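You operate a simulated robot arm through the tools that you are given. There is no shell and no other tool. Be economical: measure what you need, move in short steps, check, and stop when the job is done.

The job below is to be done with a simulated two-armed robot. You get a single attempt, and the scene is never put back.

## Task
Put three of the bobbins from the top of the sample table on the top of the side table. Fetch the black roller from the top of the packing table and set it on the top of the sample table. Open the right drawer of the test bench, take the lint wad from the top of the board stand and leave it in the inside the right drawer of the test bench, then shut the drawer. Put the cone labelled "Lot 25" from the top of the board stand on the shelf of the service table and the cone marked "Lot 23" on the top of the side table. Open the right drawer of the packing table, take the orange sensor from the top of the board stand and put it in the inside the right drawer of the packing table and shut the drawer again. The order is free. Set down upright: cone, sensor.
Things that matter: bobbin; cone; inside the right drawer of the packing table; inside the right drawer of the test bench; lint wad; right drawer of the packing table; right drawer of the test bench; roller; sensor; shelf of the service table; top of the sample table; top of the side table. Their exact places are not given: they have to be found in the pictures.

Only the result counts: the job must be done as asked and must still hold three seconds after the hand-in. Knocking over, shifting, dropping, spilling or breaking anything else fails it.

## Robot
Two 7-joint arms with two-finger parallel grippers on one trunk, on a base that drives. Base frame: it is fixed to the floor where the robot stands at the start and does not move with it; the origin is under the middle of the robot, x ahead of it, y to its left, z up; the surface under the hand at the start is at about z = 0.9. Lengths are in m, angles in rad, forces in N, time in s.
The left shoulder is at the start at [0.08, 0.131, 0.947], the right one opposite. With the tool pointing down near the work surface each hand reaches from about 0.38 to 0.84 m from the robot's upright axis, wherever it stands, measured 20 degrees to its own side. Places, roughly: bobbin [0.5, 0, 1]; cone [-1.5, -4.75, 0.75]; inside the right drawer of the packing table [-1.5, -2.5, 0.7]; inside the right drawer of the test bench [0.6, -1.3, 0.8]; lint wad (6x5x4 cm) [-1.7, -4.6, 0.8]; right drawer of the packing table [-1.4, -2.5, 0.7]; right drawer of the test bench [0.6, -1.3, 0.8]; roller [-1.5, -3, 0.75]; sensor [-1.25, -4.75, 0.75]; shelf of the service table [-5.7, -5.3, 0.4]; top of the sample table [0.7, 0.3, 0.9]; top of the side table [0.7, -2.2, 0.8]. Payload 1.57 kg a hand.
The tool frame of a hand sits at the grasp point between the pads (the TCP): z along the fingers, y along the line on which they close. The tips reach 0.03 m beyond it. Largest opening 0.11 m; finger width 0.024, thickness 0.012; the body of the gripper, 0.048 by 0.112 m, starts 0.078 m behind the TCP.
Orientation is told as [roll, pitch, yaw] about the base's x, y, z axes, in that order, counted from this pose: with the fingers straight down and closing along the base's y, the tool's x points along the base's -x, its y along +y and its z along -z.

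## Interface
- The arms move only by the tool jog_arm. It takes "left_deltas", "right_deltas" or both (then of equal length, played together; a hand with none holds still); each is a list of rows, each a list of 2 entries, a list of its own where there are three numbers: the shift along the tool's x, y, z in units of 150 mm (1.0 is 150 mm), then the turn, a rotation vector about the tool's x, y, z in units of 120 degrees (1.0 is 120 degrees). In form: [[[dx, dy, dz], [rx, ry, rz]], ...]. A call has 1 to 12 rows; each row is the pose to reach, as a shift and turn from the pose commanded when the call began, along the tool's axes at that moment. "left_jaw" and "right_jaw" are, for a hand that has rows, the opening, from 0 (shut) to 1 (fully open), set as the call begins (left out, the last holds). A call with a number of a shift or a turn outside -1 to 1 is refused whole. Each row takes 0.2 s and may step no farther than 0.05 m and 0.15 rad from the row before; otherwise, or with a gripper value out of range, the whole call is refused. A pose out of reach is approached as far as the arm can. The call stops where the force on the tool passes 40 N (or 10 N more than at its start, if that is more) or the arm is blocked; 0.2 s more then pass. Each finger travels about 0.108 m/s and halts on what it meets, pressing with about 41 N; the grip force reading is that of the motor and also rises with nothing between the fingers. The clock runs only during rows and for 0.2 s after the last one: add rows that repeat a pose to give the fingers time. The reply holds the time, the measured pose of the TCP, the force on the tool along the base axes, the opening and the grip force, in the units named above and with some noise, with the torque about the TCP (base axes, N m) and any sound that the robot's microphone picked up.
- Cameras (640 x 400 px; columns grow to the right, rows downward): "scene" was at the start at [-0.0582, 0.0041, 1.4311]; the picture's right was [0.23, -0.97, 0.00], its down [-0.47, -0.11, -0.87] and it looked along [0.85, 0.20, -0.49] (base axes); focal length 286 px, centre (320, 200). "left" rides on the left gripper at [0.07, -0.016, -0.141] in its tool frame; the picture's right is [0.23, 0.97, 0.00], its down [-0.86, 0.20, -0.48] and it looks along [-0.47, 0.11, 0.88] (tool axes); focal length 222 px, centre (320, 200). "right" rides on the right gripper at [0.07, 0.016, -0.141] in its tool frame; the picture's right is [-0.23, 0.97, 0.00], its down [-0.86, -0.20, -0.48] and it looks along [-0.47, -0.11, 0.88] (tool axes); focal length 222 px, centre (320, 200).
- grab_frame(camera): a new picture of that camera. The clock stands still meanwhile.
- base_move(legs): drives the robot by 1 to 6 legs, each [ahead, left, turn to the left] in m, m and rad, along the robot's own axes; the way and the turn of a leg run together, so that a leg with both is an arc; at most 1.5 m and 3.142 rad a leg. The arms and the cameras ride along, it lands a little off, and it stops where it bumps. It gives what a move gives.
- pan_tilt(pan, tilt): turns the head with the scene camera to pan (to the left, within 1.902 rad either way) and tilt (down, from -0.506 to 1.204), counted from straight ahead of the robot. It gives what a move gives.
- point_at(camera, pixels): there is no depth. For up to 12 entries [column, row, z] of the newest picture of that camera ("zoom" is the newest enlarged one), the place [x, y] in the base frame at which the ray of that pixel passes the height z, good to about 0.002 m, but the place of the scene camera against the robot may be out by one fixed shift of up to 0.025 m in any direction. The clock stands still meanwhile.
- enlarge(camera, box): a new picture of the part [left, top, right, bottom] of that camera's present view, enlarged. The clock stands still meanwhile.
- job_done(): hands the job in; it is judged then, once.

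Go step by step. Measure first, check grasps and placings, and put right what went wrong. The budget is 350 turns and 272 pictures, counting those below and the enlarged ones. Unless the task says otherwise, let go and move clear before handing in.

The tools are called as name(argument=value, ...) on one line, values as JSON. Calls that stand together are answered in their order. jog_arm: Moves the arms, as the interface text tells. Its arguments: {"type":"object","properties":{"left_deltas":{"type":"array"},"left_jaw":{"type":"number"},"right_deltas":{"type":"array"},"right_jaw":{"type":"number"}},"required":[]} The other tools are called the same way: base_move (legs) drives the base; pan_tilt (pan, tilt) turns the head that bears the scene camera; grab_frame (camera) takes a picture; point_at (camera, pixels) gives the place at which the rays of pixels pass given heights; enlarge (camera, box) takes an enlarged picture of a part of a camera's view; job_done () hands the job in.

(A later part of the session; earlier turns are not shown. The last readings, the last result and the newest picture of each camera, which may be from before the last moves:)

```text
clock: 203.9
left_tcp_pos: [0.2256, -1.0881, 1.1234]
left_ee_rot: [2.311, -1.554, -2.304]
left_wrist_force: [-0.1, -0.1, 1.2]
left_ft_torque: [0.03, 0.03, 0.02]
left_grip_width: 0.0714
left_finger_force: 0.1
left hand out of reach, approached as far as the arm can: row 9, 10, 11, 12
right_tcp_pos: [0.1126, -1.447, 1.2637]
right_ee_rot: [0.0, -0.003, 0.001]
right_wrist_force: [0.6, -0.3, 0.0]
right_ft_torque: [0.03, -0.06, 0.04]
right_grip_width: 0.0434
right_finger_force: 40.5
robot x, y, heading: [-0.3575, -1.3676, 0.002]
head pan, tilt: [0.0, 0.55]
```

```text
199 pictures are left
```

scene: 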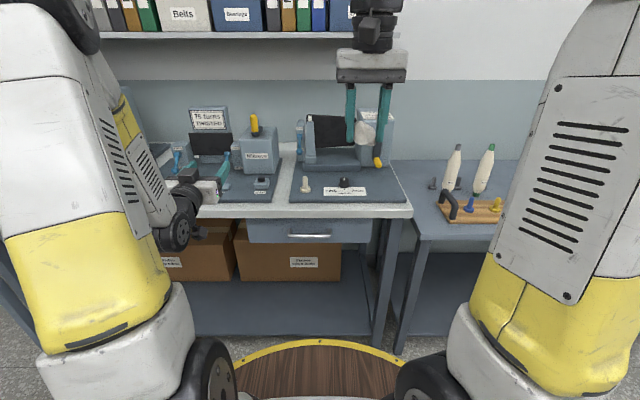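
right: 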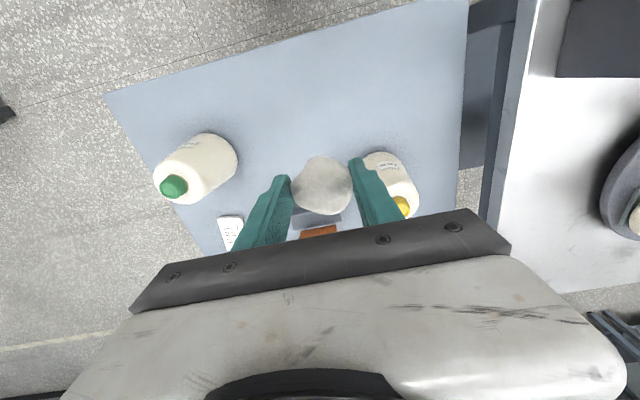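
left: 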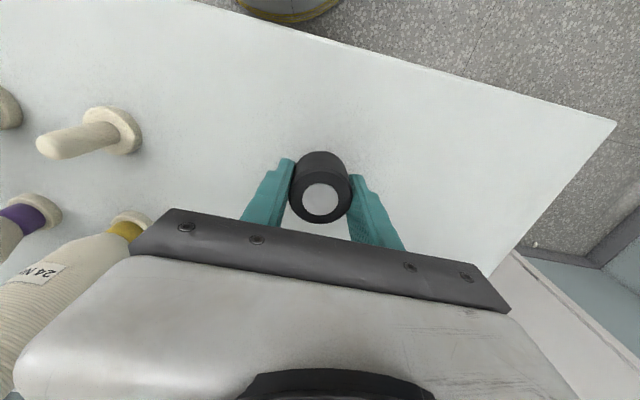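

Pointing forward works. Now roll 90° about the finger axis (with a slight forward/down move).

jog_arm(left_deltas=[[[0.1, 0, 0.05], [0, 0, 0.0625]], [[0.2, 0, 0.1], [0, 0, 0.125]], [[0.3, 0, 0.15], [0, 0, 0.1875]], [[0.4, 0, 0.2], [0, 0, 0.25]], [[0.5, 0, 0.25], [0, 0, 0.3125]], [[0.6, 0, 0.3], [0, 0, 0.375]], [[0.7, 0, 0.35], [0, 0, 0.4375]], [[0.8, 0, 0.4], [0, 0, 0.5]], [[0.9, 0, 0.4], [0, 0, 0.5625]], [[1.0, 0, 0.4], [0, 0, 0.625]], [[1.0, 0, 0.4], [0, 0, 0.6875]], [[1.0, 0, 0.4], [0, 0, 0.75]]])

grab_frame(camera="scene")

grab_frame(camera="left")

```text
clock: 206.6
left_tcp_pos: [0.2866, -1.0878, 0.971]
left_ee_rot: [1.584, 0.016, -1.565]
left_wrist_force: [0.2, -0.8, -0.5]
left_ft_torque: [0.01, -0.02, -0.01]
left_grip_width: 0.0716
left_finger_force: 0.0
right_tcp_pos: [0.1121, -1.4465, 1.264]
right_ee_rot: [0.001, -0.002, 0.002]
right_wrist_force: [-0.4, 0.5, -1.0]
right_ft_torque: [-0.01, 0.05, 0.01]
right_grip_width: 0.0433
right_finger_force: 41.0
robot x, y, heading: [-0.3611, -1.3619, 0.006]
head pan, tilt: [0.0, 0.55]
```

```text
198 pictures are left
```

scene: 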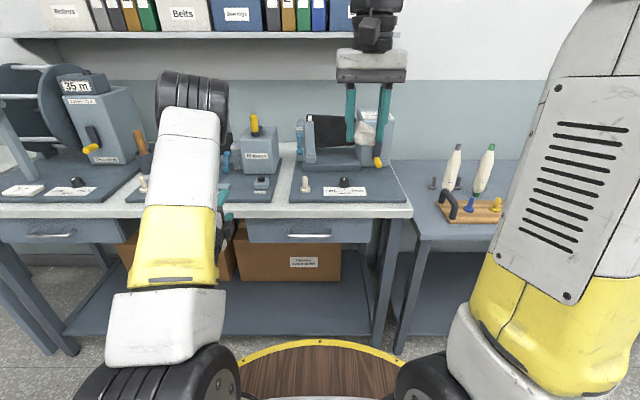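

```text
197 pictures are left
```

left: 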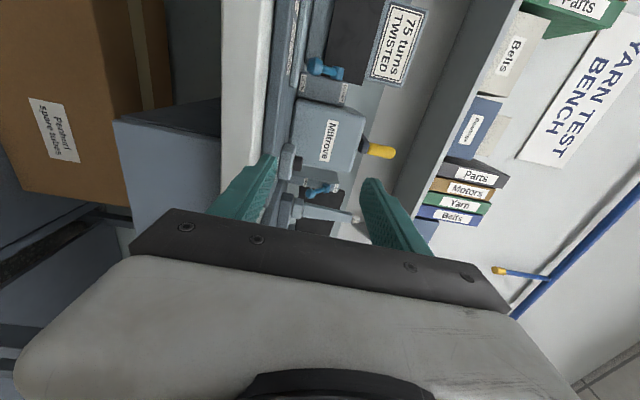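

Now tool x=+Y, y=+Z, z=+X. Move to in front of the handle (y≈-1.30, z≈0.80).

jog_arm(left_deltas=[[[-0.15, -0.15, -0.1], [0, 0, 0]], [[-0.3, -0.3, -0.2], [0, 0, 0]], [[-0.5, -0.5, -0.25], [0, 0, 0]], [[-0.7, -0.7, -0.25], [0, 0, 0]], [[-0.9, -0.9, -0.25], [0, 0, 0]], [[-1.0, -1.0, -0.25], [0, 0, 0]]])

jog_arm(left_deltas=[[[-0.2, -0.07, 0], [0, 0, 0]], [[-0.41, -0.13, 0], [0, 0, 0]]])

grab_frame(camera="left")

grab_frame(camera="scene")

```text
clock: 207.9
left_tcp_pos: [0.2532, -1.2363, 0.8186]
left_ee_rot: [1.58, 0.012, -1.563]
left_wrist_force: [-0.3, 0.3, 0.2]
left_ft_torque: [0.01, -0.05, -0.02]
left_grip_width: 0.0714
left_finger_force: 0.1
right_tcp_pos: [0.1126, -1.4483, 1.2648]
right_ee_rot: [0.001, -0.002, 0.001]
right_wrist_force: [-0.4, 0.3, 0.6]
right_ft_torque: [-0.02, -0.05, 0.0]
right_grip_width: 0.042
right_finger_force: 41.0
robot x, y, heading: [-0.3583, -1.3633, -0.0]
head pan, tilt: [0.0, 0.55]
```

```text
clock: 208.6
left_tcp_pos: [0.2543, -1.2986, 0.7987]
left_ee_rot: [1.58, 0.012, -1.564]
left_wrist_force: [1.0, 0.3, -0.5]
left_ft_torque: [0.02, 0.02, 0.01]
left_grip_width: 0.0715
left_finger_force: 0.1
right_tcp_pos: [0.1127, -1.4467, 1.263]
right_ee_rot: [0.0, -0.001, 0.003]
right_wrist_force: [0.6, 0.7, 0.1]
right_ft_torque: [-0.02, 0.0, 0.03]
right_grip_width: 0.0417
right_finger_force: 40.9
robot x, y, heading: [-0.3594, -1.3633, 0.003]
head pan, tilt: [0.0, 0.55]
```

```text
196 pictures are left
```

left: 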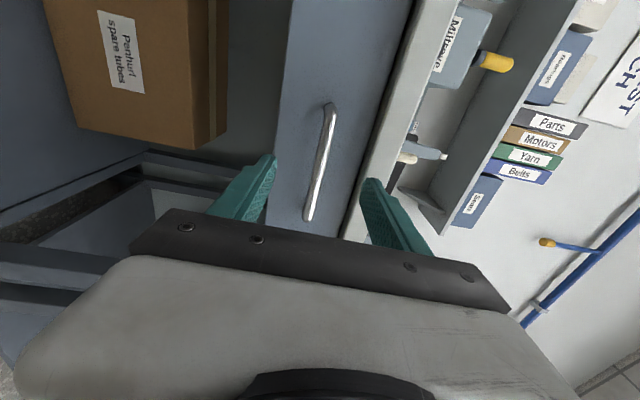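

```text
195 pictures are left
```

scene: 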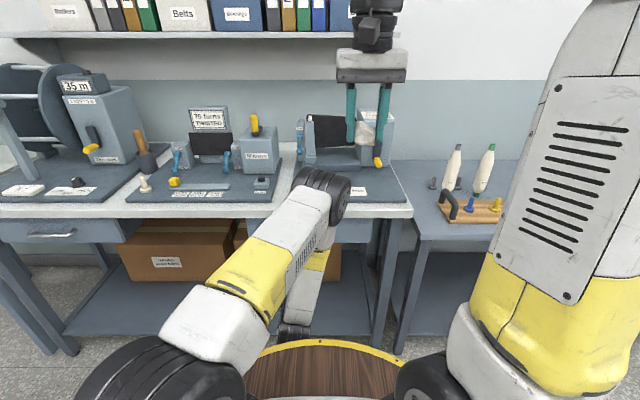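

The bar passes through (320,155), centred between the fingers. Advance 7 cm and look.

jog_arm(left_deltas=[[[0, 0, 0.2], [0, 0, 0]], [[0, 0, 0.35], [0, 0, 0]], [[0, 0, 0.45], [0, 0, 0]]])

grab_frame(camera="left")

```text
clock: 209.3
left_tcp_pos: [0.3219, -1.2971, 0.799]
left_ee_rot: [1.58, 0.013, -1.564]
left_wrist_force: [0.3, 0.1, -0.2]
left_ft_torque: [-0.01, 0.01, 0.0]
left_grip_width: 0.0717
left_finger_force: 0.1
right_tcp_pos: [0.1133, -1.4474, 1.2644]
right_ee_rot: [0.002, -0.001, 0.001]
right_wrist_force: [-0.1, -0.1, 0.4]
right_ft_torque: [-0.02, 0.0, -0.01]
right_grip_width: 0.0417
right_finger_force: 40.9
robot x, y, heading: [-0.3577, -1.3638, 0.001]
head pan, tilt: [0.0, 0.55]
```

```text
194 pictures are left
```

left: 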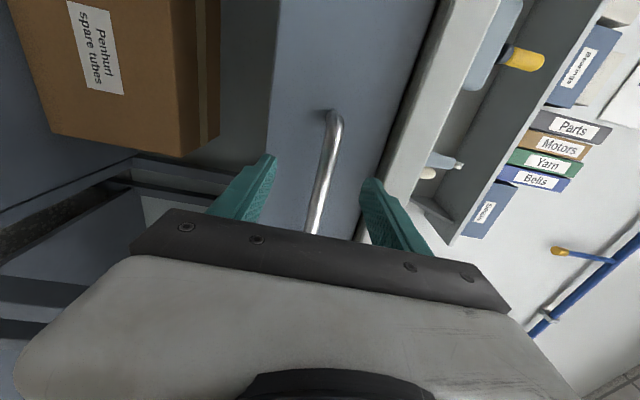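

Bar is between the fingers. Advance until the bar is well inside (small steps).

jog_arm(left_deltas=[[[0, 0, 0.07], [0, 0, 0]], [[0, 0, 0.14], [0, 0, 0]]])

grab_frame(camera="left")

```text
clock: 209.9
left_tcp_pos: [0.342, -1.298, 0.7996]
left_ee_rot: [1.581, 0.013, -1.565]
left_wrist_force: [0.8, 0.5, 0.4]
left_ft_torque: [-0.02, 0.0, 0.02]
left_grip_width: 0.0713
left_finger_force: 0.1
right_tcp_pos: [0.1124, -1.4465, 1.2635]
right_ee_rot: [0.0, -0.002, 0.003]
right_wrist_force: [0.1, -0.6, 0.2]
right_ft_torque: [0.0, 0.01, 0.0]
right_grip_width: 0.0415
right_finger_force: 40.8
robot x, y, heading: [-0.3571, -1.364, 0.005]
head pan, tilt: [0.0, 0.55]
```

```text
193 pictures are left
```

left: 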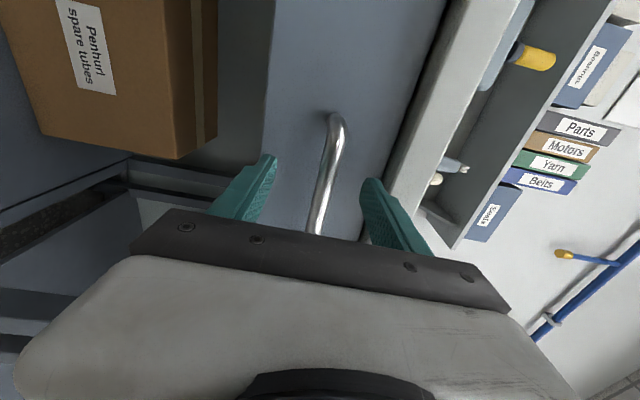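

jog_arm(left_deltas=[[[0, 0, 0.07], [0, 0, 0]], [[0, 0, 0.12], [0, 0, 0]]])

jog_arm(left_deltas=[[[0, 0, 0], [0, 0, 0]], [[0, 0, 0], [0, 0, 0]], [[0, 0, 0], [0, 0, 0]], [[0, 0, 0], [0, 0, 0]]], left_jaw=0)

grab_frame(camera="left")

```text
clock: 210.6
left_tcp_pos: [0.359, -1.2972, 0.8001]
left_ee_rot: [1.581, 0.012, -1.563]
left_wrist_force: [0.3, 0.1, -0.9]
left_ft_torque: [0.01, 0.01, 0.0]
left_grip_width: 0.0716
left_finger_force: 0.1
right_tcp_pos: [0.1123, -1.4472, 1.2633]
right_ee_rot: [-0.001, -0.003, 0.0]
right_wrist_force: [-0.3, -1.0, -0.8]
right_ft_torque: [0.04, 0.0, 0.01]
right_grip_width: 0.0424
right_finger_force: 40.8
robot x, y, heading: [-0.3582, -1.3655, 0.0]
head pan, tilt: [0.0, 0.55]
```

```text
clock: 211.6
left_tcp_pos: [0.36, -1.2988, 0.8047]
left_ee_rot: [1.591, 0.013, -1.563]
left_wrist_force: [-1.0, 0.8, 36.5]
left_ft_torque: [-0.72, -0.16, 0.55]
left_grip_width: 0.0149
left_finger_force: 31.3
right_tcp_pos: [0.1113, -1.447, 1.2647]
right_ee_rot: [0.0, -0.001, 0.003]
right_wrist_force: [0.5, 0.5, 0.6]
right_ft_torque: [0.01, 0.0, 0.0]
right_grip_width: 0.0436
right_finger_force: 40.6
robot x, y, heading: [-0.3613, -1.3643, 0.005]
head pan, tilt: [0.0, 0.55]
```

```text
192 pictures are left
```

left: 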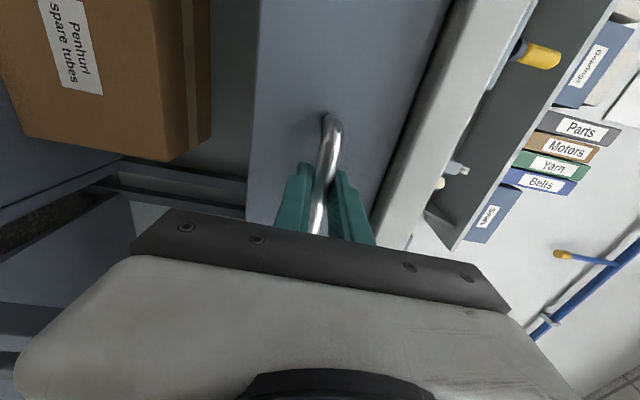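

Bar gripped (15 mm), but it sits ~8 mm higher than the hand (36 N up). Relieve upward, then pull.

jog_arm(left_deltas=[[[0, 0.05, 0], [0, 0, 0]]])

jog_arm(left_deltas=[[[0, 0, -0.1], [0, 0, 0]], [[0, 0, -0.2], [0, 0, 0]], [[0, 0, -0.3], [0, 0, 0]]])

```text
clock: 211.9
left_tcp_pos: [0.3582, -1.2982, 0.8041]
left_ee_rot: [1.572, 0.011, -1.566]
left_wrist_force: [1.1, 1.8, 6.1]
left_ft_torque: [-0.75, -0.1, -0.55]
left_grip_width: 0.0146
left_finger_force: 30.9
right_tcp_pos: [0.1122, -1.4474, 1.2648]
right_ee_rot: [0.001, -0.002, 0.002]
right_wrist_force: [-0.9, 0.1, -0.7]
right_ft_torque: [-0.02, -0.01, -0.02]
right_grip_width: 0.0419
right_finger_force: 41.1
robot x, y, heading: [-0.3569, -1.3655, -0.001]
head pan, tilt: [0.0, 0.55]
```

```text
clock: 212.8
left_tcp_pos: [0.3131, -1.2984, 0.8044]
left_ee_rot: [1.574, 0.013, -1.563]
left_wrist_force: [-0.2, 1.0, -23.5]
left_ft_torque: [-0.68, 0.13, -0.18]
left_grip_width: 0.0151
left_finger_force: 30.7
right_tcp_pos: [0.1127, -1.4468, 1.2639]
right_ee_rot: [-0.001, -0.001, 0.001]
right_wrist_force: [1.0, 0.2, 0.4]
right_ft_torque: [-0.02, 0.04, 0.0]
right_grip_width: 0.0416
right_finger_force: 41.2
robot x, y, heading: [-0.3591, -1.3627, 0.004]
head pan, tilt: [0.0, 0.55]
```

The drawer is opening. Pull another 0.15 m.

jog_arm(left_deltas=[[[0, -0.02, -0.15], [0, 0, 0]], [[0, -0.02, -0.3], [0, 0, 0]], [[0, -0.02, -0.45], [0, 0, 0]], [[0, -0.02, -0.6], [0, 0, 0]], [[0, -0.02, -0.75], [0, 0, 0]], [[0, -0.02, -0.9], [0, 0, 0]]])

grab_frame(camera="scene")

grab_frame(camera="right")

```text
clock: 214.2
left_tcp_pos: [0.1873, -1.2983, 0.803]
left_ee_rot: [1.592, 0.006, -1.562]
left_wrist_force: [1.3, -0.8, -3.9]
left_ft_torque: [-0.81, 0.05, 0.14]
left_grip_width: 0.0149
left_finger_force: 30.5
right_tcp_pos: [0.1173, -1.4471, 1.2616]
right_ee_rot: [0.0, 0.003, 0.002]
right_wrist_force: [0.7, -0.1, 0.0]
right_ft_torque: [-0.03, 0.02, -0.02]
right_grip_width: 0.0416
right_finger_force: 41.0
robot x, y, heading: [-0.3573, -1.3648, 0.007]
head pan, tilt: [0.0, 0.55]
```

```text
191 pictures are left
```

scene: 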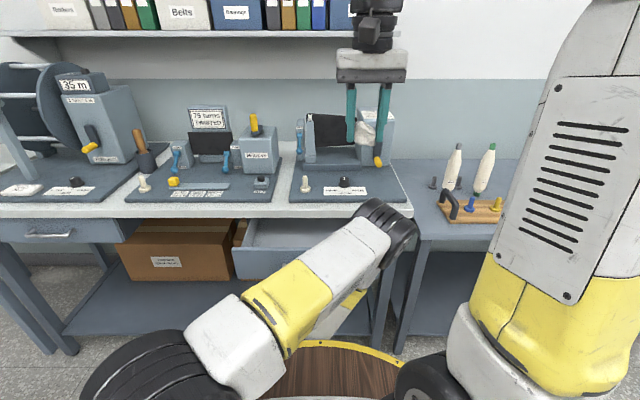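

```text
190 pictures are left
```

right: 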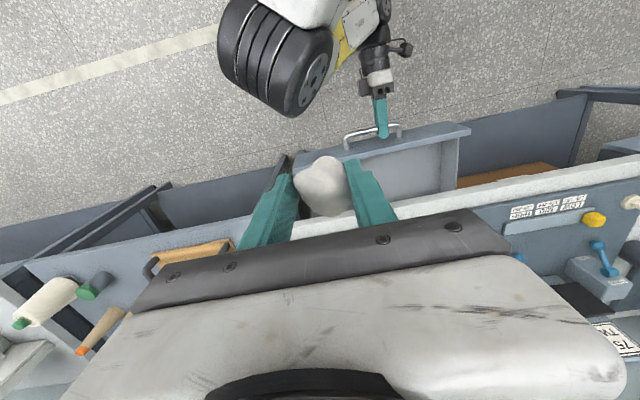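

Drawer is open ~0.17 m, but the left elbow is in the right arm's way. Release the handle and take the left hand back and out.

jog_arm(left_deltas=[[[0, 0, 0], [0, 0, 0]], [[0, 0, 0], [0, 0, 0]], [[0, 0, 0], [0, 0, 0]]], left_jaw=0.5)

jog_arm(left_deltas=[[[0, 0, -0.15], [0, 0, 0]], [[0, 0, -0.3], [0, 0, 0]], [[0, 0, -0.45], [0, 0, 0]]])

jog_arm(left_deltas=[[[0.2, 0.2, 0], [0, 0, 0]], [[0.4, 0.4, 0], [0, 0, 0]], [[0.6, 0.6, 0], [0, 0, 0]], [[0.8, 0.8, 0], [0, 0, 0]], [[1.0, 1.0, 0], [0, 0, 0]]])

grab_frame(camera="scene")

```text
clock: 214.9
left_tcp_pos: [0.1881, -1.2981, 0.804]
left_ee_rot: [1.594, 0.013, -1.563]
left_wrist_force: [0.1, -0.4, -0.5]
left_ft_torque: [0.02, 0.02, -0.01]
left_grip_width: 0.0549
left_finger_force: 0.1
right_tcp_pos: [0.1174, -1.4468, 1.2625]
right_ee_rot: [0.0, 0.002, 0.001]
right_wrist_force: [0.8, 0.6, -0.3]
right_ft_torque: [-0.02, 0.01, 0.0]
right_grip_width: 0.0439
right_finger_force: 41.1
robot x, y, heading: [-0.3588, -1.3624, 0.002]
head pan, tilt: [0.0, 0.55]
```

```text
clock: 215.8
left_tcp_pos: [0.1854, -1.289, 0.8411]
left_ee_rot: [1.764, 0.017, -1.57]
left_wrist_force: [-1.6, -0.4, -44.5]
left_ft_torque: [-0.63, 0.63, 0.54]
left_grip_width: 0.0932
left_finger_force: 21.6
right_tcp_pos: [0.1202, -1.4481, 1.2604]
right_ee_rot: [0.001, 0.008, 0.0]
right_wrist_force: [1.4, -0.3, -1.1]
right_ft_torque: [0.03, 0.1, 0.01]
right_grip_width: 0.0432
right_finger_force: 41.3
robot x, y, heading: [-0.3617, -1.3646, 0.0]
head pan, tilt: [0.0, 0.55]
stopped in row 3 (left hand): the force on the tool passed its limit at 44 N (the readings are from after the stop); the commanded pose is now the measured one
```

```text
clock: 216.1
left_tcp_pos: [0.1885, -1.2883, 0.8466]
left_ee_rot: [1.764, -0.011, -1.585]
left_wrist_force: [-1.0, -0.6, -55.2]
left_ft_torque: [0.41, 0.78, 0.54]
left_grip_width: 0.1029
left_finger_force: 26.7
right_tcp_pos: [0.1179, -1.4475, 1.2616]
right_ee_rot: [0.0, 0.004, 0.001]
right_wrist_force: [-0.3, -0.3, 0.2]
right_ft_torque: [0.03, 0.06, 0.0]
right_grip_width: 0.0419
right_finger_force: 41.6
robot x, y, heading: [-0.3612, -1.3658, -0.003]
head pan, tilt: [0.0, 0.55]
stopped in row 1 (left hand): the force on the tool passed its limit at 63 N (the readings are from after the stop); the commanded pose is now the measured one
```

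```text
189 pictures are left
```

scene: 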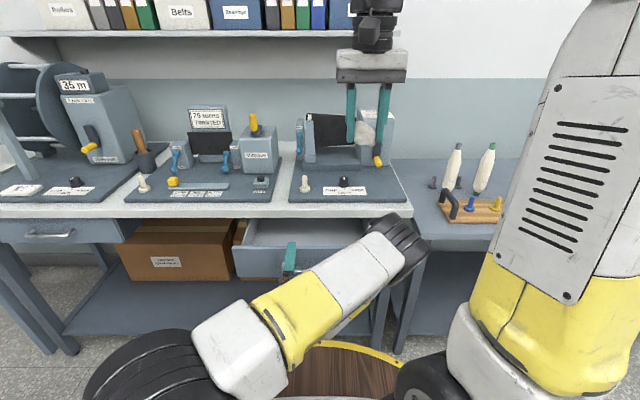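

The arm can't retract further and slid up against the bar. Ease down to where it was, then back off with the base instead.

jog_arm(left_deltas=[[[0, -0.1, 0], [0, 0, 0]], [[0, -0.2, 0], [0, 0, 0]], [[0, -0.26, 0], [0, 0, 0]]])

grab_frame(camera="left")

```text
clock: 216.9
left_tcp_pos: [0.1875, -1.2864, 0.8128]
left_ee_rot: [1.774, 0.0, -1.586]
left_wrist_force: [0.2, -0.1, 0.8]
left_ft_torque: [0.0, -0.01, -0.03]
left_grip_width: 0.055
left_finger_force: 0.0
right_tcp_pos: [0.1119, -1.4474, 1.2641]
right_ee_rot: [0.0, -0.002, 0.0]
right_wrist_force: [0.4, 0.2, 0.3]
right_ft_torque: [0.0, 0.0, 0.02]
right_grip_width: 0.0417
right_finger_force: 41.2
robot x, y, heading: [-0.3577, -1.365, 0.002]
head pan, tilt: [0.0, 0.55]
```

```text
188 pictures are left
```

left: 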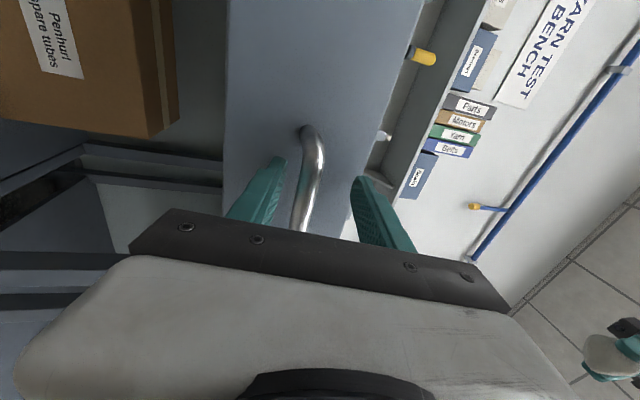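

Free of load. Drive the base back 0.15 m to withdraw the fingers.

base_move(legs=[[-0.15, 0, 0]])

jog_arm(left_deltas=[[[0.2, 0.2, 0.1], [0, 0, 0]], [[0.4, 0.4, 0.2], [0, 0, 0]], [[0.6, 0.6, 0.3], [0, 0, 0]], [[0.8, 0.8, 0.3], [0, 0, 0]], [[1.0, 1.0, 0.3], [0, 0, 0]]])

grab_frame(camera="scene")

```text
clock: 218.3
left_tcp_pos: [0.0362, -1.2873, 0.8142]
left_ee_rot: [1.775, -0.004, -1.587]
left_wrist_force: [1.0, -0.5, -1.2]
left_ft_torque: [-0.01, 0.01, 0.02]
left_grip_width: 0.0552
left_finger_force: 0.1
right_tcp_pos: [-0.0401, -1.449, 1.2648]
right_ee_rot: [-0.001, -0.002, 0.0]
right_wrist_force: [-0.4, -0.5, -0.6]
right_ft_torque: [0.02, -0.02, 0.02]
right_grip_width: 0.0416
right_finger_force: 41.3
robot x, y, heading: [-0.5119, -1.3638, -0.002]
head pan, tilt: [0.0, 0.55]
```

```text
clock: 219.5
left_tcp_pos: [0.0531, -1.1376, 0.9709]
left_ee_rot: [1.774, -0.005, -1.59]
left_wrist_force: [1.6, 0.1, -0.1]
left_ft_torque: [-0.03, 0.05, -0.01]
left_grip_width: 0.055
left_finger_force: 0.1
right_tcp_pos: [-0.0401, -1.4481, 1.2639]
right_ee_rot: [0.0, -0.003, -0.002]
right_wrist_force: [0.3, 0.1, 0.0]
right_ft_torque: [0.03, -0.01, -0.04]
right_grip_width: 0.0437
right_finger_force: 41.0
robot x, y, heading: [-0.5152, -1.364, 0.0]
head pan, tilt: [0.0, 0.55]
```

```text
187 pictures are left
```

scene: 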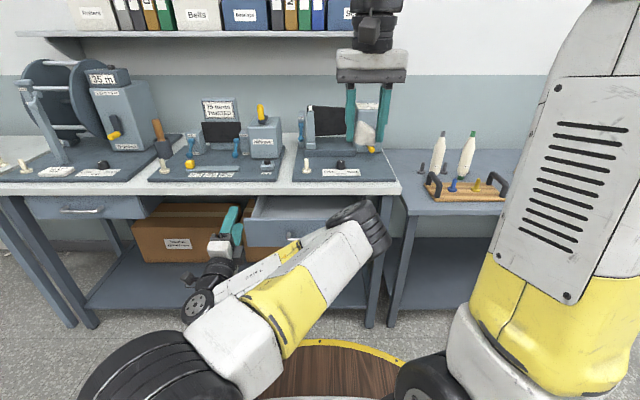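

Move the left hand further out and undo the roll so its elbow swings back.

jog_arm(left_deltas=[[[0.1, 0.05, 0], [0, 0, -0.0625]], [[0.2, 0.1, 0], [0, 0, -0.125]], [[0.3, 0.15, 0], [0, 0, -0.1875]], [[0.4, 0.2, 0], [0, 0, -0.25]], [[0.5, 0.25, 0], [0, 0, -0.3125]], [[0.6, 0.3, 0], [0, 0, -0.375]], [[0.6, 0.35, 0], [0, 0, -0.4375]], [[0.6, 0.4, 0], [0, 0, -0.5]], [[0.6, 0.45, 0], [0, 0, -0.5625]], [[0.6, 0.5, 0], [0, 0, -0.625]], [[0.6, 0.5, 0], [0, 0, -0.6875]], [[0.6, 0.5, 0], [0, 0, -0.75]]])

grab_frame(camera="scene")

```text
clock: 222.1
left_tcp_pos: [0.0402, -1.0477, 1.0423]
left_ee_rot: [-3.12, -1.368, 3.101]
left_wrist_force: [0.6, 0.5, -0.5]
left_ft_torque: [0.01, -0.01, 0.0]
left_grip_width: 0.0549
left_finger_force: 0.1
right_tcp_pos: [-0.0412, -1.4473, 1.266]
right_ee_rot: [0.0, -0.002, 0.0]
right_wrist_force: [0.2, -0.2, -0.5]
right_ft_torque: [0.0, 0.02, 0.0]
right_grip_width: 0.0416
right_finger_force: 41.2
robot x, y, heading: [-0.5109, -1.3653, 0.001]
head pan, tilt: [0.0, 0.55]
```

```text
186 pictures are left
```

scene: 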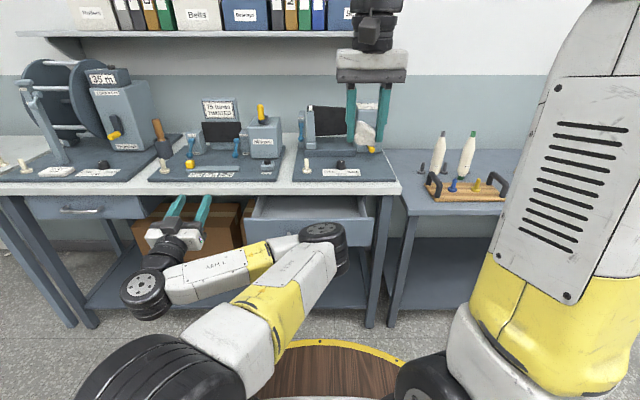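

Now rotate the left hand back to pointing down, moving up/left.

jog_arm(left_deltas=[[[-0.08, 0.05, 0], [0, 0.0704, 0]], [[-0.16, 0.1, 0], [0, 0.1408, 0]], [[-0.24, 0.15, 0], [0, 0.2112, 0]], [[-0.32, 0.2, 0], [0, 0.2816, 0]], [[-0.4, 0.25, 0], [0, 0.352, 0]], [[-0.5, 0.3, 0], [0, 0.4224, 0]], [[-0.6, 0.35, 0], [0, 0.4928, 0]], [[-0.7, 0.4, 0], [0, 0.5632, 0]], [[-0.8, 0.4, 0], [0, 0.6336, 0]], [[-0.9, 0.4, 0], [0, 0.704, 0]], [[-1.0, 0.4, 0], [0, 0.7744, 0]], [[-1.0, 0.4, 0], [0, 0.845, 0]]])

grab_frame(camera="scene")

```text
clock: 224.7
left_tcp_pos: [0.0092, -0.9862, 1.1892]
left_ee_rot: [-0.002, -0.004, -0.019]
left_wrist_force: [0.1, 0.1, 0.6]
left_ft_torque: [-0.03, -0.01, 0.04]
left_grip_width: 0.0549
left_finger_force: 0.0
left hand out of reach, approached as far as the arm can: row 2, 3
right_tcp_pos: [-0.0416, -1.4488, 1.2635]
right_ee_rot: [0.001, -0.002, -0.001]
right_wrist_force: [-0.4, -0.4, -0.1]
right_ft_torque: [0.02, -0.01, -0.03]
right_grip_width: 0.0434
right_finger_force: 41.1
robot x, y, heading: [-0.51, -1.3628, 0.003]
head pan, tilt: [0.0, 0.55]
```

```text
185 pictures are left
```

scene: 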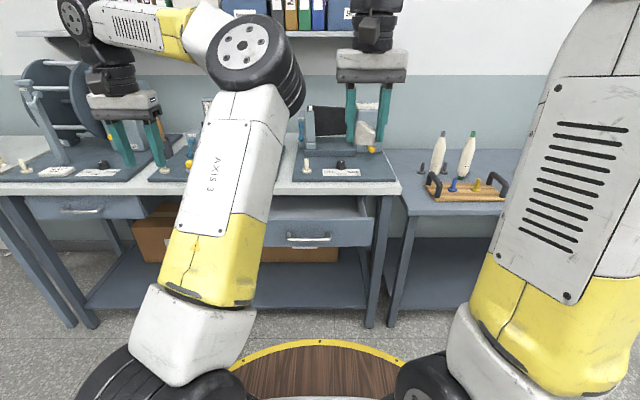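

Left arm is up and clear. Move ahead 0.15 m and bring the right hand over the drawer.

base_move(legs=[[0.13, 0, 0]])

jog_arm(right_deltas=[[[-0.3, 0.0, 0], [0, 0, 0]], [[-0.6, 0.0, 0.0], [0, 0, 0]], [[-0.9, 0.05, 0.1], [0, 0, 0]], [[-1.0, 0.1, 0.3], [0, 0, 0]]])

grab_frame(camera="right")

```text
clock: 225.9
left_tcp_pos: [0.1388, -0.9868, 1.1892]
left_ee_rot: [-0.002, -0.005, -0.018]
left_wrist_force: [0.3, 0.1, -0.3]
left_ft_torque: [-0.01, -0.02, 0.01]
left_grip_width: 0.0549
left_finger_force: 0.1
right_tcp_pos: [0.0887, -1.4496, 1.2642]
right_ee_rot: [0.001, -0.003, 0.0]
right_wrist_force: [0.4, -0.4, -0.4]
right_ft_torque: [-0.03, -0.01, 0.01]
right_grip_width: 0.0415
right_finger_force: 41.3
robot x, y, heading: [-0.3844, -1.3654, 0.0]
head pan, tilt: [0.0, 0.55]
```

```text
clock: 226.9
left_tcp_pos: [0.1404, -0.9873, 1.1902]
left_ee_rot: [-0.003, -0.006, -0.017]
left_wrist_force: [0.5, 0.5, 0.0]
left_ft_torque: [0.0, -0.01, 0.03]
left_grip_width: 0.055
left_finger_force: 0.0
right_tcp_pos: [0.2373, -1.4318, 1.217]
right_ee_rot: [-0.001, -0.002, -0.001]
right_wrist_force: [-0.8, -0.8, 0.1]
right_ft_torque: [0.0, -0.04, -0.02]
right_grip_width: 0.0418
right_finger_force: 41.4
robot x, y, heading: [-0.3835, -1.362, -0.003]
head pan, tilt: [0.0, 0.55]
```

```text
184 pictures are left
```

right: 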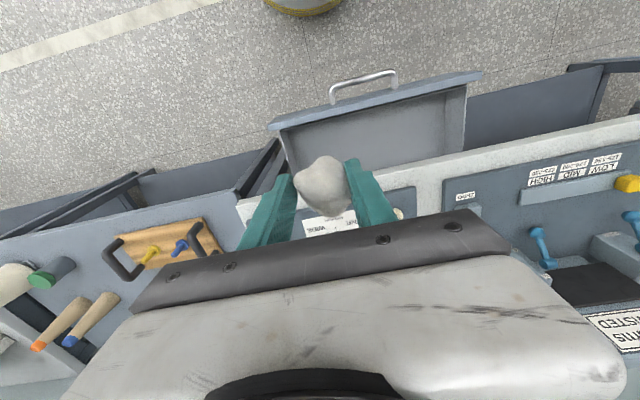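

point_at(camera="right", pixels=[[282, 130, 0.85], [468, 88, 0.85], [270, 126, 0.85], [483, 73, 0.85], [240, 203, 0.9], [440, 165, 0.9], [360, 140, 0.78], [345, 88, 0.8]])

```text
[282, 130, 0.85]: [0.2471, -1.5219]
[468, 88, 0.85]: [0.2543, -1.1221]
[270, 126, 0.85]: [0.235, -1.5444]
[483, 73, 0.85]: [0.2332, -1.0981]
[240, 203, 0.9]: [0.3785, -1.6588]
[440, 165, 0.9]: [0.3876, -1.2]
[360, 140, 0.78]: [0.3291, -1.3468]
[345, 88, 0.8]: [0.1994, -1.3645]
```

Interior spans x 0.25-0.38, y -1.52…-1.12. Lower the lint at (0.312,-1.40).

jog_arm(right_deltas=[[[-0.25, 0.1, 0.15], [0, 0, 0]], [[-0.5, 0.2, 0.3], [0, 0, 0]], [[-0.5, 0.2, 0.6], [0, 0, 0]], [[-0.5, 0.2, 0.9], [0, 0, 0]], [[-0.5, 0.2, 1.0], [0, 0, 0]]])

jog_arm(right_deltas=[[[0, 0, 0.3], [0, 0, 0]], [[0, 0, 0.6], [0, 0, 0]], [[0, 0, 0.9], [0, 0, 0]], [[0, 0, 1.0], [0, 0, 0]]])

grab_frame(camera="right")

```text
clock: 228.2
left_tcp_pos: [0.1394, -0.9867, 1.1884]
left_ee_rot: [-0.003, -0.005, -0.016]
left_wrist_force: [0.0, -0.4, -0.4]
left_ft_torque: [0.03, -0.01, 0.01]
left_grip_width: 0.0551
left_finger_force: 0.1
right_tcp_pos: [0.3142, -1.4048, 1.069]
right_ee_rot: [0.001, -0.002, -0.002]
right_wrist_force: [0.0, 0.1, 0.6]
right_ft_torque: [0.02, 0.01, 0.01]
right_grip_width: 0.0439
right_finger_force: 41.1
robot x, y, heading: [-0.3826, -1.3649, 0.002]
head pan, tilt: [0.0, 0.55]
```

```text
clock: 229.2
left_tcp_pos: [0.1394, -0.9875, 1.1894]
left_ee_rot: [-0.002, -0.004, -0.019]
left_wrist_force: [0.5, -0.7, 0.4]
left_ft_torque: [0.0, -0.03, -0.02]
left_grip_width: 0.0548
left_finger_force: 0.1
right_tcp_pos: [0.3156, -1.4047, 0.9174]
right_ee_rot: [0.001, -0.001, -0.002]
right_wrist_force: [0.6, -0.1, -0.3]
right_ft_torque: [0.01, -0.01, 0.0]
right_grip_width: 0.0418
right_finger_force: 41.1
robot x, y, heading: [-0.3829, -1.3681, 0.0]
head pan, tilt: [0.0, 0.55]
```

```text
183 pictures are left
```

right: 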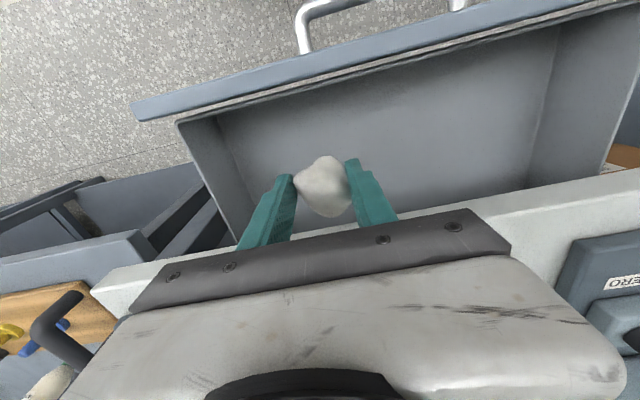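

Well over the drawer. Lower ~9 cm more and release.

jog_arm(right_deltas=[[[0.05, 0, 0.2], [0, 0, 0]], [[0.05, 0, 0.4], [0, 0, 0]], [[0.05, 0, 0.6], [0, 0, 0]]])

jog_arm(right_deltas=[[[0, 0, 0], [0, 0, 0]], [[0, 0, 0], [0, 0, 0]], [[0, 0, 0], [0, 0, 0]], [[0, 0, 0], [0, 0, 0]]], right_jaw=0.75)

grab_frame(camera="right")

```text
clock: 229.9
left_tcp_pos: [0.1397, -0.9881, 1.1893]
left_ee_rot: [-0.002, -0.006, -0.017]
left_wrist_force: [-0.3, 0.5, -0.1]
left_ft_torque: [0.03, -0.01, 0.0]
left_grip_width: 0.0552
left_finger_force: 0.1
right_tcp_pos: [0.3087, -1.405, 0.8275]
right_ee_rot: [0.001, -0.001, -0.002]
right_wrist_force: [-1.1, 0.1, 0.1]
right_ft_torque: [-0.03, 0.02, 0.01]
right_grip_width: 0.0416
right_finger_force: 40.7
robot x, y, heading: [-0.3819, -1.3641, -0.001]
head pan, tilt: [0.0, 0.55]
```

```text
clock: 230.9
left_tcp_pos: [0.1408, -0.9865, 1.1888]
left_ee_rot: [-0.002, -0.004, -0.018]
left_wrist_force: [0.6, 0.6, -0.4]
left_ft_torque: [-0.01, -0.01, -0.02]
left_grip_width: 0.0553
left_finger_force: 0.1
right_tcp_pos: [0.3087, -1.4043, 0.8269]
right_ee_rot: [0.001, -0.002, -0.002]
right_wrist_force: [-0.1, -0.1, 0.6]
right_ft_torque: [-0.01, 0.03, -0.02]
right_grip_width: 0.0826
right_finger_force: 0.1
robot x, y, heading: [-0.3819, -1.3656, 0.002]
head pan, tilt: [0.0, 0.55]
```

```text
182 pictures are left
```

right: 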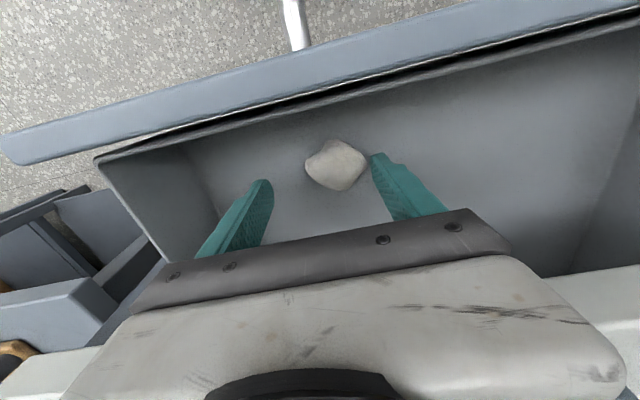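

The lint lies in the drawer. Raise, close the jaw, move in front of the handle, and lower to its height.

jog_arm(right_deltas=[[[0, 0, -0.3], [0, 0, 0]], [[0, 0, -0.6], [0, 0, 0]], [[0, 0, -0.9], [0, 0, 0]], [[0, 0, -1.0], [0, 0, 0]]])

jog_arm(right_deltas=[[[0.3, 0, 0], [0, 0, 0]], [[0.6, 0, 0], [0, 0, 0]], [[0.9, 0.2, 0], [0, 0, 0]], [[1.0, 0.4, 0], [0, 0, 0]]], right_jaw=0)

jog_arm(right_deltas=[[[0.3, 0, 0], [0, 0, 0]], [[0.4, 0, 0.2], [0, 0, 0]], [[0.4, 0, 0.5], [0, 0, 0]], [[0.4, 0, 0.8], [0, 0, 0]], [[0.4, 0, 1.0], [0, 0, 0]]])

grab_frame(camera="right")

```text
clock: 231.9
left_tcp_pos: [0.1399, -0.9864, 1.1894]
left_ee_rot: [-0.002, -0.004, -0.018]
left_wrist_force: [-0.6, -0.1, 0.1]
left_ft_torque: [-0.01, 0.03, -0.02]
left_grip_width: 0.0552
left_finger_force: 0.0
right_tcp_pos: [0.3061, -1.4053, 0.9775]
right_ee_rot: [-0.001, -0.002, -0.003]
right_wrist_force: [-0.8, 0.1, -0.8]
right_ft_torque: [-0.01, 0.0, 0.01]
right_grip_width: 0.0824
right_finger_force: 0.0
robot x, y, heading: [-0.3834, -1.365, 0.003]
head pan, tilt: [0.0, 0.55]
```

```text
refused: row 3 steps farther than a row can; nothing moved
```

```text
clock: 232.9
left_tcp_pos: [0.1403, -0.9871, 1.1895]
left_ee_rot: [0.0, -0.004, -0.019]
left_wrist_force: [0.2, -0.4, 0.6]
left_ft_torque: [0.01, 0.02, 0.0]
left_grip_width: 0.0552
left_finger_force: 0.0
right_tcp_pos: [0.2525, -1.4032, 0.8921]
right_ee_rot: [0.002, -0.016, 0.0]
right_wrist_force: [0.8, -0.1, 6.5]
right_ft_torque: [-0.27, 0.04, 0.16]
right_grip_width: 0.0825
right_finger_force: 0.0
robot x, y, heading: [-0.3819, -1.3617, -0.002]
head pan, tilt: [0.0, 0.55]
stopped in row 4 (right hand): the force on the tool passed its limit at 88 N (the readings are from after the stop); the commanded pose is now the measured one
```

```text
181 pictures are left
```

right: 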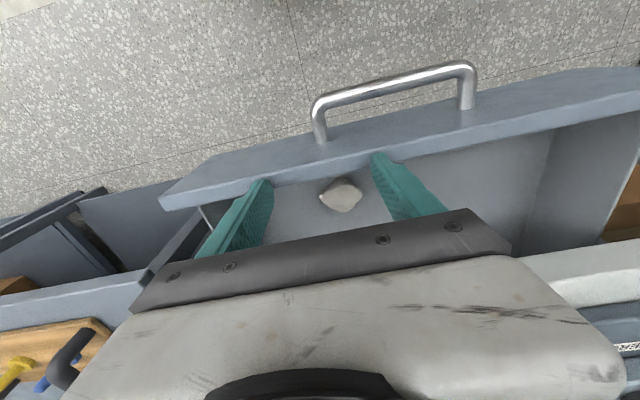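

The refused step made the next one press the drawer's rim (no damage visible; lint still in place). Raise, then redo in correct steps.

jog_arm(right_deltas=[[[0, 0, -0.3], [0, 0, 0]], [[0, 0, -0.6], [0, 0, 0]], [[0.3, 0, -0.6], [0, 0, 0]], [[0.6, 0.1, -0.6], [0, 0, 0]], [[0.8, 0.25, -0.6], [0, 0, 0]], [[1.0, 0.4, -0.6], [0, 0, 0]]], right_jaw=0)

grab_frame(camera="right")

```text
clock: 234.3
left_tcp_pos: [0.1416, -0.9875, 1.1886]
left_ee_rot: [-0.002, -0.005, -0.019]
left_wrist_force: [-0.1, -0.3, 0.5]
left_ft_torque: [0.0, 0.04, -0.02]
left_grip_width: 0.0548
left_finger_force: 0.0
right_tcp_pos: [0.1, -1.3433, 0.9777]
right_ee_rot: [0.002, -0.014, -0.001]
right_wrist_force: [-0.2, -0.7, 0.5]
right_ft_torque: [0.02, 0.02, -0.01]
right_grip_width: 0.0
right_finger_force: 21.4
robot x, y, heading: [-0.3856, -1.3663, -0.003]
head pan, tilt: [0.0, 0.55]
```

```text
180 pictures are left
```

right: 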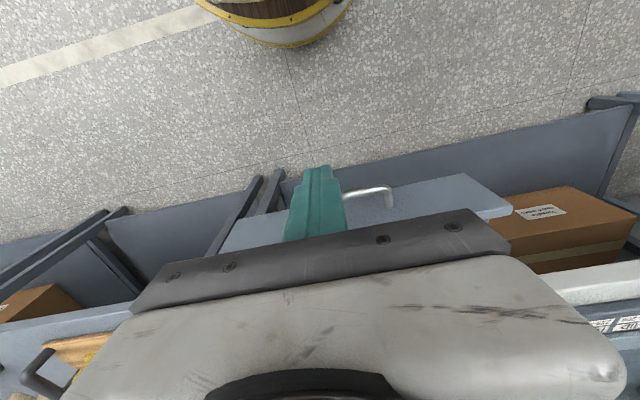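

point_at(camera="right", pixels=[[346, 197, 0.805], [392, 190, 0.805], [370, 190, 0.805], [225, 240, 0.86]])

```text
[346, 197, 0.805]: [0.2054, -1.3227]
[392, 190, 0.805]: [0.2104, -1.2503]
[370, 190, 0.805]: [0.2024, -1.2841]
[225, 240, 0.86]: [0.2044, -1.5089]
```

The handle bar is at x≈0.20; the hand at x=0.10 is in front of it. Lower to z≈0.81, then push forward.

jog_arm(right_deltas=[[[0, 0.1, 0.3], [0, 0, 0]], [[0, 0.1, 0.6], [0, 0, 0]], [[0, 0.1, 0.85], [0, 0, 0]], [[0, 0.1, 1.0], [0, 0, 0]]])

jog_arm(right_deltas=[[[0, 0, 0.1], [0, 0, 0]], [[-0.2, 0, 0.1], [0, 0, 0]], [[-0.4, 0, 0.1], [0, 0, 0]], [[-0.55, 0, 0.1], [0, 0, 0]]])

grab_frame(camera="right")

```text
clock: 235.3
left_tcp_pos: [0.1395, -0.9875, 1.1882]
left_ee_rot: [-0.002, -0.005, -0.02]
left_wrist_force: [-0.5, -0.1, 0.2]
left_ft_torque: [0.01, -0.03, -0.02]
left_grip_width: 0.0549
left_finger_force: 0.2
right_tcp_pos: [0.1008, -1.3279, 0.8308]
right_ee_rot: [0.001, -0.014, -0.001]
right_wrist_force: [0.4, -0.8, 0.6]
right_ft_torque: [0.01, -0.05, 0.0]
right_grip_width: 0.0
right_finger_force: 20.9
robot x, y, heading: [-0.3847, -1.3638, -0.002]
head pan, tilt: [0.0, 0.55]
```

```text
clock: 236.3
left_tcp_pos: [0.1399, -0.9873, 1.1882]
left_ee_rot: [-0.002, -0.005, -0.018]
left_wrist_force: [-0.3, 0.0, 0.3]
left_ft_torque: [0.01, -0.01, -0.01]
left_grip_width: 0.0548
left_finger_force: 0.0
right_tcp_pos: [0.1838, -1.3269, 0.8147]
right_ee_rot: [0.002, -0.015, 0.0]
right_wrist_force: [0.6, 0.4, 0.2]
right_ft_torque: [-0.02, 0.0, 0.02]
right_grip_width: 0.0
right_finger_force: 21.0
robot x, y, heading: [-0.3809, -1.3647, 0.001]
head pan, tilt: [0.0, 0.55]
```

```text
179 pictures are left
```

right: 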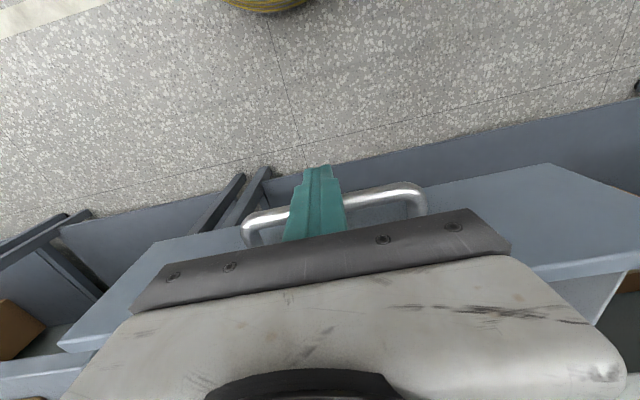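

Finger is right at the bar's middle. Push forward 0.15 m.

jog_arm(right_deltas=[[[-0.17, 0, 0], [0, 0, 0]], [[-0.34, 0, 0], [0, 0, 0]], [[-0.5, 0, 0], [0, 0, 0]], [[-0.67, 0, 0], [0, 0, 0]], [[-0.84, 0, 0], [0, 0, 0]], [[-1.0, 0, 0], [0, 0, 0]]])

grab_frame(camera="scene")

```text
clock: 237.7
left_tcp_pos: [0.1391, -0.987, 1.1891]
left_ee_rot: [-0.002, -0.004, -0.02]
left_wrist_force: [0.1, -0.1, 0.8]
left_ft_torque: [-0.02, -0.04, 0.01]
left_grip_width: 0.0549
left_finger_force: 0.0
right_tcp_pos: [0.3337, -1.3285, 0.8167]
right_ee_rot: [0.003, -0.014, 0.001]
right_wrist_force: [-0.5, -0.5, 0.8]
right_ft_torque: [0.0, 0.0, 0.0]
right_grip_width: 0.0001
right_finger_force: 21.0
robot x, y, heading: [-0.3799, -1.3635, -0.001]
head pan, tilt: [0.0, 0.55]
```

```text
178 pictures are left
```

scene: 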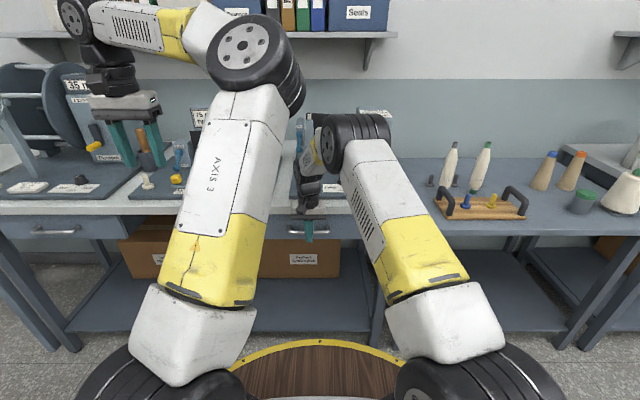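

Nearly closed. Push the last millimetres until resistance.

jog_arm(right_deltas=[[[-0.03, 0, 0], [0, 0, 0]], [[-0.06, 0, 0], [0, 0, 0]], [[-0.09, 0, 0], [0, 0, 0]]])

grab_frame(camera="right")

```text
clock: 238.3
left_tcp_pos: [0.1403, -0.9891, 1.1897]
left_ee_rot: [0.0, -0.007, -0.019]
left_wrist_force: [0.1, -0.1, 0.3]
left_ft_torque: [0.01, -0.01, -0.03]
left_grip_width: 0.055
left_finger_force: 0.2
right_tcp_pos: [0.3382, -1.3274, 0.8169]
right_ee_rot: [-0.001, -0.002, 0.002]
right_wrist_force: [-12.6, -2.5, 5.7]
right_ft_torque: [0.3, -1.26, 0.08]
right_grip_width: 0.0001
right_finger_force: 21.1
robot x, y, heading: [-0.3814, -1.3618, -0.002]
head pan, tilt: [0.0, 0.55]
stopped in row 3 (right hand): the force on the tool passed its limit at 48 N (the readings are from after the stop); the commanded pose is now the measured one
```

```text
177 pictures are left
```

right: 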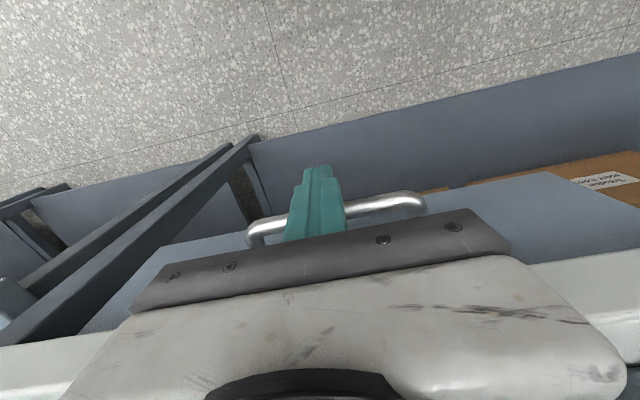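

Firm stop at x=0.338. Back the hand away and verify the drawer in the scene view.

jog_arm(right_deltas=[[[0.2, 0, 0], [0, 0, 0]], [[0.5, 0, 0], [0, 0, 0]], [[0.8, 0, 0], [0, 0, 0]], [[1.0, -0.1, -0.2], [0, 0, 0]], [[1.0, -0.3, -0.4], [0, 0, 0]], [[1.0, -0.5, -0.6], [0, 0, 0]], [[1.0, -0.7, -0.8], [0, 0, 0]], [[1.0, -0.9, -1.0], [0, 0, 0]]])

grab_frame(camera="scene")

enlarge(camera="scene", box=[240, 190, 400, 290])

```text
clock: 240.1
left_tcp_pos: [0.1396, -0.9867, 1.1894]
left_ee_rot: [-0.001, -0.006, -0.02]
left_wrist_force: [0.7, 0.6, 0.0]
left_ft_torque: [-0.04, 0.05, -0.01]
left_grip_width: 0.055
left_finger_force: 0.0
right_tcp_pos: [0.1876, -1.4623, 0.9669]
right_ee_rot: [-0.002, -0.002, 0.003]
right_wrist_force: [-0.1, 0.7, -0.2]
right_ft_torque: [-0.03, 0.02, 0.03]
right_grip_width: 0.0
right_finger_force: 21.1
robot x, y, heading: [-0.3848, -1.3665, -0.002]
head pan, tilt: [0.0, 0.55]
```

```text
176 pictures are left
```

scene: 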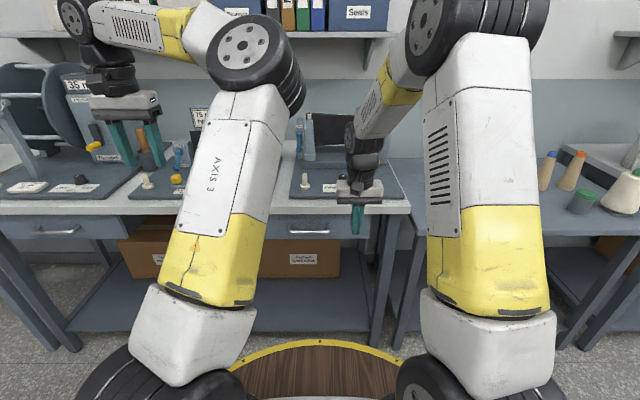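

```text
4.00 times, centred on (320, 240) of scene
```

zoom: 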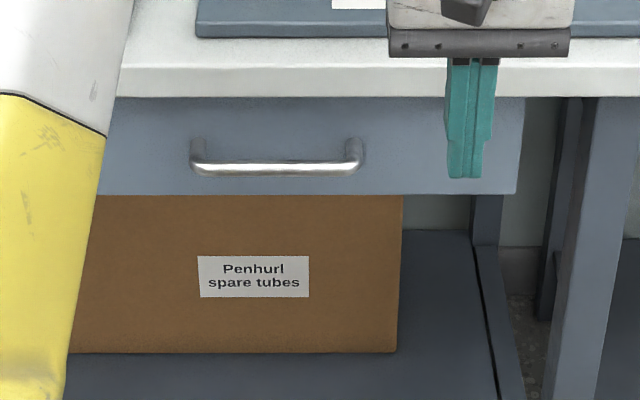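

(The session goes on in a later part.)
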